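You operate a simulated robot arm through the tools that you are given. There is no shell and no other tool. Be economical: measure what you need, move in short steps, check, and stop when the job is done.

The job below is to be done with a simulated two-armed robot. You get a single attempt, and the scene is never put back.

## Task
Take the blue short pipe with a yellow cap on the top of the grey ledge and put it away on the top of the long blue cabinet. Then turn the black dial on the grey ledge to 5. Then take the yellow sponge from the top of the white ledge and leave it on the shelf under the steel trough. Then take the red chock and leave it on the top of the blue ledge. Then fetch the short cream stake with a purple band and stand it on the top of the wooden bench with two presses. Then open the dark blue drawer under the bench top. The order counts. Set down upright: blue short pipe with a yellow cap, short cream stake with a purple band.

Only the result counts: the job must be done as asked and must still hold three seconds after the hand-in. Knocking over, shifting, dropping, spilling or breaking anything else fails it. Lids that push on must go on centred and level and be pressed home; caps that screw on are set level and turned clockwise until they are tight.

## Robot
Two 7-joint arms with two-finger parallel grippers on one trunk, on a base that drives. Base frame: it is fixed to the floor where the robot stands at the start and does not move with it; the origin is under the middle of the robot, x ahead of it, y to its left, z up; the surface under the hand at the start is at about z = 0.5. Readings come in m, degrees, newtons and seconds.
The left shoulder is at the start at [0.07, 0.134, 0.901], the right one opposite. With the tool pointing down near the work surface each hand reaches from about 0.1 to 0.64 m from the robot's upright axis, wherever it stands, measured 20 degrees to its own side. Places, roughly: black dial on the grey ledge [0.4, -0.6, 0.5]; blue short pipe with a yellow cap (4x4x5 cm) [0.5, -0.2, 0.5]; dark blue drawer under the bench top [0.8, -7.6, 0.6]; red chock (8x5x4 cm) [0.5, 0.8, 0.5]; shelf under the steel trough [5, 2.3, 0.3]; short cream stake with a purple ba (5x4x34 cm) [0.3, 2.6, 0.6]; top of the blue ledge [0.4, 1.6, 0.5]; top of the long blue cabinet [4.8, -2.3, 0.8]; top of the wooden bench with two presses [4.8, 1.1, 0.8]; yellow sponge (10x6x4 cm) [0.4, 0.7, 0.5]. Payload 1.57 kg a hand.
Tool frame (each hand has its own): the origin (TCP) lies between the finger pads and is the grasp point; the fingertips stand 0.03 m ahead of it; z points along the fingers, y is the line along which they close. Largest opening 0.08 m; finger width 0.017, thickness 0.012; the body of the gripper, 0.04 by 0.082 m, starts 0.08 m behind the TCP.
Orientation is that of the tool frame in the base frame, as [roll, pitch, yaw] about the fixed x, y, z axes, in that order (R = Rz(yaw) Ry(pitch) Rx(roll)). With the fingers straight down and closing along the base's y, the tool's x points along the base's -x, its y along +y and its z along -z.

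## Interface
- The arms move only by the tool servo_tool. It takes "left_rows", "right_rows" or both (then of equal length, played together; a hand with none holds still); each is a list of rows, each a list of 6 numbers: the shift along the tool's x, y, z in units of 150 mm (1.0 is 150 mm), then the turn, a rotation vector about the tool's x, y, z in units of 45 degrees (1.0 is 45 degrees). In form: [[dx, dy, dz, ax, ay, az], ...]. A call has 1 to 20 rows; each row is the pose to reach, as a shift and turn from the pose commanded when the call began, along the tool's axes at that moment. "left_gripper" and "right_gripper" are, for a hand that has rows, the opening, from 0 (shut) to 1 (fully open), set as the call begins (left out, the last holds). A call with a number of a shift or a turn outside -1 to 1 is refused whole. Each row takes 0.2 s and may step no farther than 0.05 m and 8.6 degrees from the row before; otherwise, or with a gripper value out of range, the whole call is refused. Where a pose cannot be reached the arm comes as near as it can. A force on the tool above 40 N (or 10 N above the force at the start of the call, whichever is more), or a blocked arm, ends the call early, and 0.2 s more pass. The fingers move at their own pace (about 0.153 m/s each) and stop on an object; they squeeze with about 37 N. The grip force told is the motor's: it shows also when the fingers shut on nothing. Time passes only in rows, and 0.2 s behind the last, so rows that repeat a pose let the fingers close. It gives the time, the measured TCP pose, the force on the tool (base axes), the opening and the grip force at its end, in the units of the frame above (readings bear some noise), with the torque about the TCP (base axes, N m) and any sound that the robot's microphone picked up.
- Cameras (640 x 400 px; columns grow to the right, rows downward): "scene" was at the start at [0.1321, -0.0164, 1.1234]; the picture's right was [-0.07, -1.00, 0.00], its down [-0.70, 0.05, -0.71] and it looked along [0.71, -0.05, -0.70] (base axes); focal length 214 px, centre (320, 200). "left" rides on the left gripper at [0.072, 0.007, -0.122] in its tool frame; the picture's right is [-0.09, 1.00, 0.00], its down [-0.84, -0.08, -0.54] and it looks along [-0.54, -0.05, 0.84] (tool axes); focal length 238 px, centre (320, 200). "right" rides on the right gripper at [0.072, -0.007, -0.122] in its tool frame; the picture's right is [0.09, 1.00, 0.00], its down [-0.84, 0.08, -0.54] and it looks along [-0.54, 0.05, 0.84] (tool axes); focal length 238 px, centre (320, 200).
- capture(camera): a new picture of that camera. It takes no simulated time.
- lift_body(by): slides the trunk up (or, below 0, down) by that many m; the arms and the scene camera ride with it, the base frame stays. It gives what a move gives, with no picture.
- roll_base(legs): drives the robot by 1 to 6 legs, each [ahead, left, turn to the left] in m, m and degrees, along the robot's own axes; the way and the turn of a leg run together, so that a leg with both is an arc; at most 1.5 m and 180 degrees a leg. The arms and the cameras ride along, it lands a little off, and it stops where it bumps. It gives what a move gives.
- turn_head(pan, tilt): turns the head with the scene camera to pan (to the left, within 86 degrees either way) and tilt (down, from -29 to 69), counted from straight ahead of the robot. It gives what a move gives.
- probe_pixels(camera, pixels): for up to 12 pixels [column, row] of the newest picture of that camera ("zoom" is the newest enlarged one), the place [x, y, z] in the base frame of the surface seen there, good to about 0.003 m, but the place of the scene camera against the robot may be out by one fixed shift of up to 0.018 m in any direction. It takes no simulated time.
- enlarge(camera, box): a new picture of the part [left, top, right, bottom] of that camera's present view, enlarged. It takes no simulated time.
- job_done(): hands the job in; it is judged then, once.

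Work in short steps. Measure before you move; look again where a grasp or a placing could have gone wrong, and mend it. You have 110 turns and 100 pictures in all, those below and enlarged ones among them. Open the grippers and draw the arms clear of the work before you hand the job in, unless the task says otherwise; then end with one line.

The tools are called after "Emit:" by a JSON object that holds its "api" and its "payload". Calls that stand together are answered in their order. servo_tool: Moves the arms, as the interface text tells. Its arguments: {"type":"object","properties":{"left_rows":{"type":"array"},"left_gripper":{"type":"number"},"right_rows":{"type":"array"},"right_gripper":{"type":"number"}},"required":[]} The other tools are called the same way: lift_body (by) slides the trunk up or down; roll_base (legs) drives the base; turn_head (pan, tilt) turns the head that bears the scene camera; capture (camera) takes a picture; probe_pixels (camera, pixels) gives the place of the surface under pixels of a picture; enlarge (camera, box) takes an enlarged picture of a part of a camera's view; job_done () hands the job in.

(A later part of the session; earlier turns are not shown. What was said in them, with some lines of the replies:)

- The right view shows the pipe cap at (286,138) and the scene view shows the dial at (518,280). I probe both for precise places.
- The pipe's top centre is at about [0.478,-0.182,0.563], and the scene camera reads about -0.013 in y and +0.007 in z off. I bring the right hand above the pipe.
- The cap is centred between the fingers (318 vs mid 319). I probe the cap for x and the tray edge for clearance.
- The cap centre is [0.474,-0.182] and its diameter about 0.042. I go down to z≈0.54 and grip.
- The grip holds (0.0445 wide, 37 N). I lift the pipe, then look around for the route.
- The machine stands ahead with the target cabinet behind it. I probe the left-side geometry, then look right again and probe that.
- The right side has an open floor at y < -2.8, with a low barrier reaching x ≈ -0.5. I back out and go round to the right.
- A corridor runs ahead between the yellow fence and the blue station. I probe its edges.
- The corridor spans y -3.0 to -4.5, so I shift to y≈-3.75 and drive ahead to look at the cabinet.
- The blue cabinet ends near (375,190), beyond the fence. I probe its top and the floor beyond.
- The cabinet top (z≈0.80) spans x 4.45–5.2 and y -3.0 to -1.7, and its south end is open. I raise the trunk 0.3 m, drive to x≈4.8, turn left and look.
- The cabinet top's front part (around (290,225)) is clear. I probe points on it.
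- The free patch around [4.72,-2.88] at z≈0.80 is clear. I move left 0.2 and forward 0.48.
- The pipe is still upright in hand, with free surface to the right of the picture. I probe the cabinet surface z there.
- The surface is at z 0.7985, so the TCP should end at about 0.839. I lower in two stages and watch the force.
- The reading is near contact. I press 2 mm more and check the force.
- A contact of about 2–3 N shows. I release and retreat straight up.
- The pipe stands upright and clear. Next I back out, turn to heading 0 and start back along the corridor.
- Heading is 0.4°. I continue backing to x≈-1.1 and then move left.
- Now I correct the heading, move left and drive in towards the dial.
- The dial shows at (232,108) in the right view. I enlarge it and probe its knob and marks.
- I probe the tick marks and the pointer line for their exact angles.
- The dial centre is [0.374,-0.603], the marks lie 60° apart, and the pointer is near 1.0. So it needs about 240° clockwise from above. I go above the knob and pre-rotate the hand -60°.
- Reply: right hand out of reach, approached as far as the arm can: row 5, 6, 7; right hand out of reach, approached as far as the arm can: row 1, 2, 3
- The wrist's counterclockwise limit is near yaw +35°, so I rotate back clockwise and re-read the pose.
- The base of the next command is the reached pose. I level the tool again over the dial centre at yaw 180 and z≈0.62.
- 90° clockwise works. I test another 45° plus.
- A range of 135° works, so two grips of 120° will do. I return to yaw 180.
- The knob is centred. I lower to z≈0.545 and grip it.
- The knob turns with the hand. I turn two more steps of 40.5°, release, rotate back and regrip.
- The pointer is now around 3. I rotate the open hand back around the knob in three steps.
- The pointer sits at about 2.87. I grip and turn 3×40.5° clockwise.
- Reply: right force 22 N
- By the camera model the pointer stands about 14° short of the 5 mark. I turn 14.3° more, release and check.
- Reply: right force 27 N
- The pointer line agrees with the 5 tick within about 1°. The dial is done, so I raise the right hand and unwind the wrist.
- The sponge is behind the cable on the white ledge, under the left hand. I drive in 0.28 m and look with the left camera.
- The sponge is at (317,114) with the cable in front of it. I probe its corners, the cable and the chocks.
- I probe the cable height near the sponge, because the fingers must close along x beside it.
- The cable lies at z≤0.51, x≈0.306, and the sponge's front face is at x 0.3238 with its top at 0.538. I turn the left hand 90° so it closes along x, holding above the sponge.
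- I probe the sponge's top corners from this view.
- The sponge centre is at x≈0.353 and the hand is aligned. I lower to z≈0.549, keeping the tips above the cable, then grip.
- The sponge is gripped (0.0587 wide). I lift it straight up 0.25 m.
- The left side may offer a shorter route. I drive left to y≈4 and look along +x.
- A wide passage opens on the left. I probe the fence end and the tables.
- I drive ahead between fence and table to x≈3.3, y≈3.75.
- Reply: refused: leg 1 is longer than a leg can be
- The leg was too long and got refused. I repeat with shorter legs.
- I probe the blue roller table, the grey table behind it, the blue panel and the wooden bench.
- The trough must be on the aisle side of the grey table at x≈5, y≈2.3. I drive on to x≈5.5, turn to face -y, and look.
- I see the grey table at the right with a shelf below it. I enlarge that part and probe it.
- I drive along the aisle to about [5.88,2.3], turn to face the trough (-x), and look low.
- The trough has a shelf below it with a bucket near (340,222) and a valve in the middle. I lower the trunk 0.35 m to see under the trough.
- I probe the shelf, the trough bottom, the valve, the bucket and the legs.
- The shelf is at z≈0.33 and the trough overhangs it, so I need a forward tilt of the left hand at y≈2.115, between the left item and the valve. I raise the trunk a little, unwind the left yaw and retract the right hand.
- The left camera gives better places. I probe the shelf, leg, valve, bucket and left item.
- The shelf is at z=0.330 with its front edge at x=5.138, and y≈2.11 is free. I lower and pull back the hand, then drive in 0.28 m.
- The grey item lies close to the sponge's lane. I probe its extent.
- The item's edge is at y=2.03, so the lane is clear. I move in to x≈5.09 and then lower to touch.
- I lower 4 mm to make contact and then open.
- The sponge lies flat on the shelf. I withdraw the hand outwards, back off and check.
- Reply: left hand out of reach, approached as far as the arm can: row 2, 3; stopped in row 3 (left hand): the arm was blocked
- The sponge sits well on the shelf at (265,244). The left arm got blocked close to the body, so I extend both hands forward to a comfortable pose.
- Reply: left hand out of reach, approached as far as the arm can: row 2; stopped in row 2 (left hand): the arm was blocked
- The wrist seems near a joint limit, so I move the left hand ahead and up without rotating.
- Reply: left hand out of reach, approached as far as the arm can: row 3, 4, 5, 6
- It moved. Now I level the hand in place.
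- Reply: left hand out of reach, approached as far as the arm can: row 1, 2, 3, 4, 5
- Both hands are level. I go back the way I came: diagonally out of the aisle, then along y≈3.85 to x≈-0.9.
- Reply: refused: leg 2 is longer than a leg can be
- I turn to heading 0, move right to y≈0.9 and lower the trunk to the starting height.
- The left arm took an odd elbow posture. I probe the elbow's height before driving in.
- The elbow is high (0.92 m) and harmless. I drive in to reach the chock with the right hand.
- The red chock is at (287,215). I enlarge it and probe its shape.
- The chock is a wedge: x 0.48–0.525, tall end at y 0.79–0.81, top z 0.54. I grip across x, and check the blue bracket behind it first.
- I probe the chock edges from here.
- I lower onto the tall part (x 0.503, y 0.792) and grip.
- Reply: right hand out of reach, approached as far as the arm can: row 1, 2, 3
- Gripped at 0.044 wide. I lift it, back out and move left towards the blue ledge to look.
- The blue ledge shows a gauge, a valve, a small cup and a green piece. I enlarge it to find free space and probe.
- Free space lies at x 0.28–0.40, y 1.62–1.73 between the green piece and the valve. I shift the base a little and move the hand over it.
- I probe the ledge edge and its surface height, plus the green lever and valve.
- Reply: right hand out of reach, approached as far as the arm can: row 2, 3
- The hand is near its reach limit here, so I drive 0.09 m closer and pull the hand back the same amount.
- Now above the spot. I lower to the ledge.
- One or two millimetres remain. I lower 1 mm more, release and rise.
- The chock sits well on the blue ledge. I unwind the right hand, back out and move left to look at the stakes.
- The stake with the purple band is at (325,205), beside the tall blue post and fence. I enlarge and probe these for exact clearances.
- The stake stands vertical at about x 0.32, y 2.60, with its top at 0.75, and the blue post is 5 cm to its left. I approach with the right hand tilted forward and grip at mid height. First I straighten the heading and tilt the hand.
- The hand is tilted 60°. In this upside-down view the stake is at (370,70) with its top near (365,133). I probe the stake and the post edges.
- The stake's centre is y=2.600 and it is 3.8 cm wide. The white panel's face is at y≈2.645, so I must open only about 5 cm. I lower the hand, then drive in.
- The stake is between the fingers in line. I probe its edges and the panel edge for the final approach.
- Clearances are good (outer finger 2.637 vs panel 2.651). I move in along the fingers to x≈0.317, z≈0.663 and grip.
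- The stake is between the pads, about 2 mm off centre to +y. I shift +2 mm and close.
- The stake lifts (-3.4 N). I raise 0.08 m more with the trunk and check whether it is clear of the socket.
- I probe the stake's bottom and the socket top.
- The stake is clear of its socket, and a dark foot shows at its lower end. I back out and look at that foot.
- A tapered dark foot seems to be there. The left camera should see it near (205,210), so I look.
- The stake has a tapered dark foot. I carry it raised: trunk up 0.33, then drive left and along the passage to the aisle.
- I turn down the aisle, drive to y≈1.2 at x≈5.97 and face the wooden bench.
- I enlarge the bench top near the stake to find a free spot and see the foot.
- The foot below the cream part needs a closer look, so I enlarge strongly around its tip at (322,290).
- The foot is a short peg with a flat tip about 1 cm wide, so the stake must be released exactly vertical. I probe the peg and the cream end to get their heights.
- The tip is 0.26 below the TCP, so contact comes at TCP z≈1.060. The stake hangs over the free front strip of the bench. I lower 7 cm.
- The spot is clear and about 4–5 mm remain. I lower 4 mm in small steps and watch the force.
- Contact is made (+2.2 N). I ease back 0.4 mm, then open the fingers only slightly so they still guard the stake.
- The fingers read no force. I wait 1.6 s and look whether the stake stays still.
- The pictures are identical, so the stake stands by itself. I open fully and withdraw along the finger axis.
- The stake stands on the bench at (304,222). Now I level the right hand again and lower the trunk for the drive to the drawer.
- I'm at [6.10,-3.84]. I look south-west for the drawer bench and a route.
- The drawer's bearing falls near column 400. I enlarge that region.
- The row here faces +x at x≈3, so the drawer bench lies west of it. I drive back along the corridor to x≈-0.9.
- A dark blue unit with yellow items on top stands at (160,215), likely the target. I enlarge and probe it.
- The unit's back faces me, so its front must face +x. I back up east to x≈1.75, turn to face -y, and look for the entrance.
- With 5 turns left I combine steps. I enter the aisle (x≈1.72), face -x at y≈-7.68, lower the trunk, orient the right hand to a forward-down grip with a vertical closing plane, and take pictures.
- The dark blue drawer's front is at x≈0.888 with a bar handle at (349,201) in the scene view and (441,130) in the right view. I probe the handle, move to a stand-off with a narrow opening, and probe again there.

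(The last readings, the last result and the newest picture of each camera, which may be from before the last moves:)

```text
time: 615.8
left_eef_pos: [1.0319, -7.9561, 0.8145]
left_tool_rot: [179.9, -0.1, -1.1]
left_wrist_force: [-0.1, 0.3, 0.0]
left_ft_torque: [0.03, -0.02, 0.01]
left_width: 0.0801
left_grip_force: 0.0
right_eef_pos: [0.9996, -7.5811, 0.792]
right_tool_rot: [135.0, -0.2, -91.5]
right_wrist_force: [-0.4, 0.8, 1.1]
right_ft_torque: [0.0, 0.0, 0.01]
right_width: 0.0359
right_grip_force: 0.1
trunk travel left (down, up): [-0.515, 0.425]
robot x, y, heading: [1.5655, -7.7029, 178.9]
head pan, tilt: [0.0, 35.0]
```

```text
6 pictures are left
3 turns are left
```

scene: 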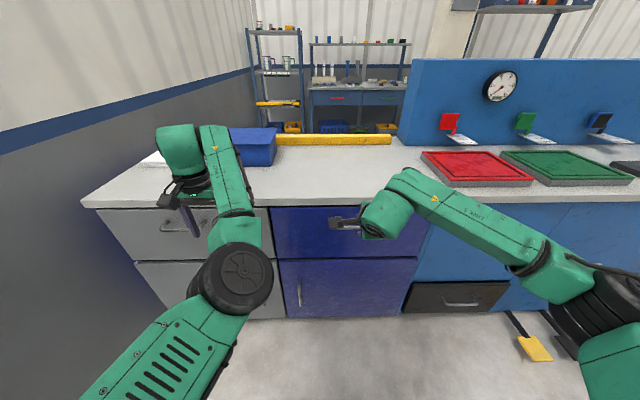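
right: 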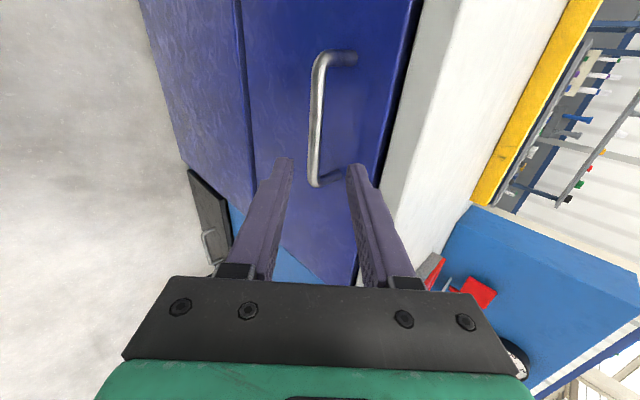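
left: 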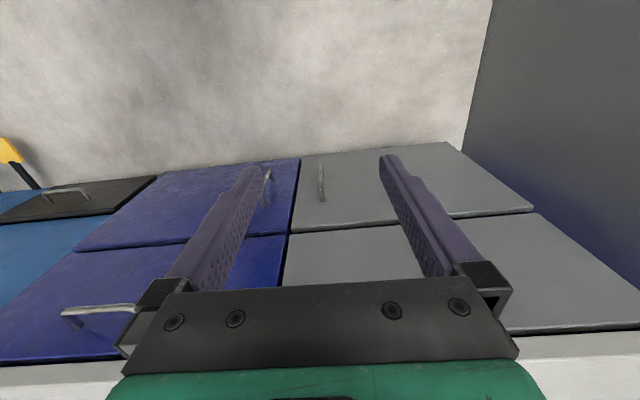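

The handle bar is at x≈0.927, z≈0.717 and the fingers are aligned with it. I advance 8.7 cm along the fingers, close on the bar and pull with the base.

Emit:
{"api": "servo_tool", "payload": {"right_rows": [[0, -0.013, 0.15, 0, 0, 0], [0, -0.013, 0.3, 0, 0, 0], [0, -0.013, 0.45, 0, 0, 0], [0, -0.013, 0.58, 0, 0, 0], [0, -0.013, 0.58, 0, 0, 0]]}}

Emit:
{"api": "servo_tool", "payload": {"right_rows": [[0, 0, 0, 0, 0, 0], [0, 0, 0, 0, 0, 0], [0, 0, 0, 0, 0, 0]], "right_gripper": 0}}

Emit:
{"api": "capture", "payload": {"camera": "right"}}

Emit:
{"api": "roll_base", "payload": {"legs": [[-0.15, 0, 0]]}}

Emit:
{"api": "roll_base", "payload": {"legs": [[-0.17, 0, 0]]}}

Emit:
{"api": "capture", "payload": {"camera": "scene"}}

Emit:
{"api": "capture", "payload": {"camera": "right"}}

```text
time: 617.0
left_eef_pos: [1.0307, -7.9561, 0.8137]
left_tool_rot: [180.0, -0.1, -1.2]
left_wrist_force: [0.4, -0.1, -0.4]
left_ft_torque: [-0.05, 0.03, 0.0]
left_width: 0.0801
left_grip_force: 0.1
right_eef_pos: [0.9394, -7.5803, 0.7294]
right_tool_rot: [135.0, -0.2, -91.5]
right_wrist_force: [-0.2, -0.5, 0.7]
right_ft_torque: [0.0, 0.02, -0.02]
right_width: 0.0362
right_grip_force: 0.0
trunk travel left (down, up): [-0.515, 0.425]
robot x, y, heading: [1.5672, -7.7042, 179.0]
head pan, tilt: [0.0, 35.0]
```

```text
time: 617.8
left_eef_pos: [1.031, -7.9567, 0.8134]
left_tool_rot: [180.0, -0.1, -1.4]
left_wrist_force: [0.4, 0.7, -0.2]
left_ft_torque: [-0.02, 0.03, 0.01]
left_width: 0.0801
left_grip_force: 0.1
right_eef_pos: [0.9396, -7.5798, 0.7275]
right_tool_rot: [135.2, 0.0, -91.5]
right_wrist_force: [11.1, -1.4, -10.7]
right_ft_torque: [0.47, -0.27, 0.33]
right_width: 0.0131
right_grip_force: 29.8
trunk travel left (down, up): [-0.515, 0.425]
robot x, y, heading: [1.5665, -7.6998, 178.9]
head pan, tilt: [0.0, 35.0]
```

```text
5 pictures are left
```

right: 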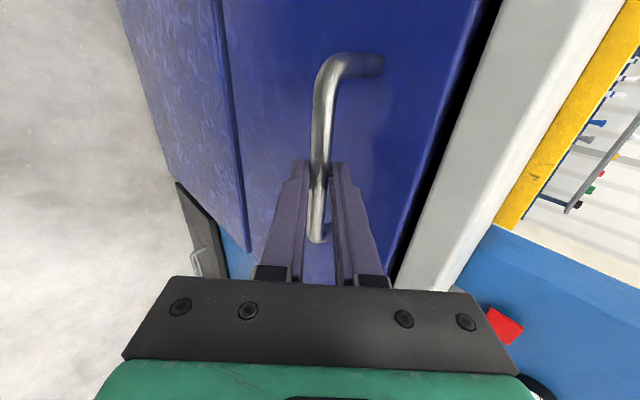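

```text
time: 619.2
left_eef_pos: [1.18, -7.9578, 0.8127]
left_tool_rot: [-179.9, -0.2, -1.4]
left_wrist_force: [0.7, 0.0, 0.7]
left_ft_torque: [-0.03, -0.01, 0.03]
left_width: 0.08
left_grip_force: 0.0
right_eef_pos: [1.0904, -7.5805, 0.728]
right_tool_rot: [135.0, -0.1, -91.8]
right_wrist_force: [-0.8, 4.3, -12.4]
right_ft_torque: [0.72, -0.06, -0.04]
right_width: 0.0128
right_grip_force: 29.6
trunk travel left (down, up): [-0.515, 0.425]
robot x, y, heading: [1.7142, -7.7039, 179.0]
head pan, tilt: [0.0, 35.0]
```

```text
time: 620.7
left_eef_pos: [1.3518, -7.9605, 0.8137]
left_tool_rot: [179.8, -0.2, -1.3]
left_wrist_force: [0.8, 0.1, 0.9]
left_ft_torque: [-0.02, 0.02, 0.03]
left_width: 0.0799
left_grip_force: 0.1
right_eef_pos: [1.2598, -7.5806, 0.728]
right_tool_rot: [135.1, -0.1, -91.9]
right_wrist_force: [-0.9, 21.2, -4.8]
right_ft_torque: [0.87, -0.07, -0.12]
right_width: 0.0131
right_grip_force: 29.4
trunk travel left (down, up): [-0.515, 0.425]
robot x, y, heading: [1.8842, -7.7116, 178.8]
head pan, tilt: [0.0, 35.0]
```

```text
4 pictures are left
```

scene: 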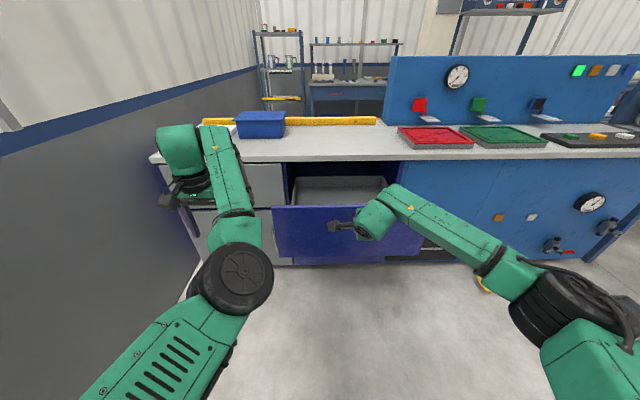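

```text
3 pictures are left
2 turns are left
```

right: 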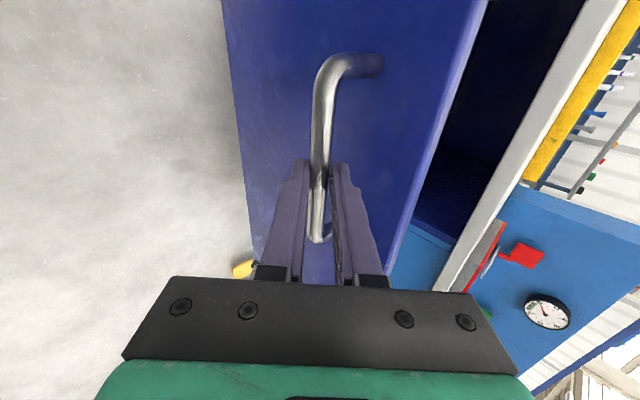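

The drawer is open by 0.32 m with no end-stop force. I ease the side load, pull 0.06 m more, release, withdraw the hand and check.

Emit:
{"api": "roll_base", "payload": {"legs": [[-0.06, -0.006, 0]]}}

Emit:
{"api": "servo_tool", "payload": {"right_rows": [[0, 0, 0, 0, 0, 0], [0, 0, 0, 0, 0, 0], [0, 0, 0, 0, 0, 0]], "right_gripper": 0.45}}

Emit:
{"api": "servo_tool", "payload": {"right_rows": [[0, 0, -0.2, 0, 0, 0], [0, 0, -0.4, 0, 0, 0], [0, 0, -0.6, 0, 0, 0], [0, 0, -0.8, 0, 0, 0], [0, 0, -0.95, 0, 0, 0], [0, 0, -0.95, 0, 0, 0]]}}

Emit:
{"api": "capture", "payload": {"camera": "scene"}}

Emit:
{"api": "probe_pixels", "payload": {"camera": "scene", "pixels": [[320, 225], [320, 240], [320, 200], [320, 190], [300, 230], [340, 240]]}}

```text
time: 621.6
left_eef_pos: [1.3945, -7.9593, 0.8144]
left_tool_rot: [-180.0, -0.1, -1.3]
left_wrist_force: [0.4, 0.2, 1.1]
left_ft_torque: [-0.01, 0.01, 0.01]
left_width: 0.0801
left_grip_force: 0.0
right_eef_pos: [1.2949, -7.5788, 0.7397]
right_tool_rot: [133.1, -0.2, -91.9]
right_wrist_force: [-0.5, -0.4, -0.1]
right_ft_torque: [0.01, 0.0, 0.0]
right_width: 0.0
right_grip_force: 21.2
trunk travel left (down, up): [-0.515, 0.425]
robot x, y, heading: [1.9271, -7.7101, 178.8]
head pan, tilt: [0.0, 35.0]
stopped in leg 1: the force on the tool passed its limit at 80 N (the readings are from after the stop); the commanded pose is now the measured one
```

```text
time: 622.4
left_eef_pos: [1.3928, -7.9597, 0.8134]
left_tool_rot: [180.0, -0.1, -1.2]
left_wrist_force: [0.1, -0.3, 0.5]
left_ft_torque: [-0.02, 0.03, 0.0]
left_width: 0.08
left_grip_force: 0.1
right_eef_pos: [1.294, -7.5795, 0.7382]
right_tool_rot: [133.2, -0.2, -91.9]
right_wrist_force: [-0.3, 0.6, 0.8]
right_ft_torque: [-0.02, -0.01, 0.02]
right_width: 0.0359
right_grip_force: 0.1
trunk travel left (down, up): [-0.515, 0.425]
robot x, y, heading: [1.9265, -7.7087, 178.8]
head pan, tilt: [0.0, 35.0]
```

```text
time: 623.8
left_eef_pos: [1.3929, -7.9601, 0.813]
left_tool_rot: [-180.0, -0.2, -1.2]
left_wrist_force: [-0.9, -0.3, 0.7]
left_ft_torque: [-0.02, 0.01, 0.03]
left_width: 0.0803
left_grip_force: 0.0
right_eef_pos: [1.3974, -7.5834, 0.8368]
right_tool_rot: [133.3, -0.2, -91.8]
right_wrist_force: [-0.1, -0.7, 0.9]
right_ft_torque: [-0.02, -0.01, 0.04]
right_width: 0.0361
right_grip_force: 0.1
trunk travel left (down, up): [-0.515, 0.425]
robot x, y, heading: [1.927, -7.7072, 179.0]
head pan, tilt: [0.0, 35.0]
```

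```text
2 pictures are left
```

scene: 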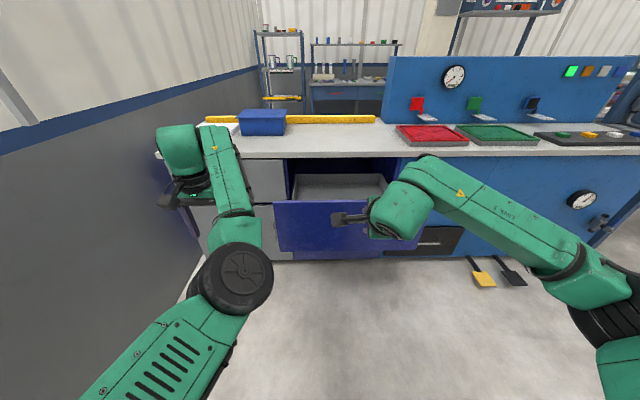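

```text
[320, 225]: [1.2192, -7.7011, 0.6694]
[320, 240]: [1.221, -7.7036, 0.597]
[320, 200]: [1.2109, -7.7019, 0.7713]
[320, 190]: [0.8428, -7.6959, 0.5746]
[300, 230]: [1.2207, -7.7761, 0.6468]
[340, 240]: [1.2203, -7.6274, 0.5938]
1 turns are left
```

The drawer front now stands at x≈1.22 (open about 0.33 m, at its end stop). The hands are open and clear, so I open the gripper fully, back off a little and hand in.

Emit:
{"api": "roll_base", "payload": {"legs": [[-0.1, 0, 0]]}}

Emit:
{"api": "servo_tool", "payload": {"right_rows": [[0, 0, 0, 0, 0, 0], [0, 0, 0, 0, 0, 0]], "right_gripper": 1}}

Emit:
{"api": "job_done", "payload": {}}

```text
time: 625.0
left_eef_pos: [1.4935, -7.9625, 0.8133]
left_tool_rot: [-180.0, -0.1, -1.2]
left_wrist_force: [-0.2, 0.4, -0.4]
left_ft_torque: [-0.02, 0.0, 0.02]
left_width: 0.0799
left_grip_force: 0.1
right_eef_pos: [1.4994, -7.5847, 0.8362]
right_tool_rot: [133.2, -0.2, -91.8]
right_wrist_force: [-0.1, -0.4, 0.5]
right_ft_torque: [0.01, 0.0, -0.03]
right_width: 0.036
right_grip_force: 0.0
trunk travel left (down, up): [-0.515, 0.425]
robot x, y, heading: [2.0236, -7.706, 179.1]
head pan, tilt: [0.0, 35.0]
```

```text
time: 625.6
left_eef_pos: [1.4921, -7.961, 0.8141]
left_tool_rot: [-180.0, -0.2, -1.2]
left_wrist_force: [-0.7, 0.1, 0.6]
left_ft_torque: [-0.01, -0.01, 0.02]
left_width: 0.08
left_grip_force: 0.0
right_eef_pos: [1.4985, -7.5847, 0.8367]
right_tool_rot: [133.2, -0.2, -91.7]
right_wrist_force: [-1.2, -0.9, 0.0]
right_ft_torque: [0.01, -0.06, 0.01]
right_width: 0.08
right_grip_force: 0.0
trunk travel left (down, up): [-0.515, 0.425]
robot x, y, heading: [2.0279, -7.7084, 179.1]
head pan, tilt: [0.0, 35.0]
```

```text
The job is handed in.
```

All six steps were done in the order asked and the job is handed in; the least certain are the stake, which stands only on a peg tip about 1 cm wide, and the drawer, whose last pull slipped off the handle at 80 N and left it about 0.33 m open.
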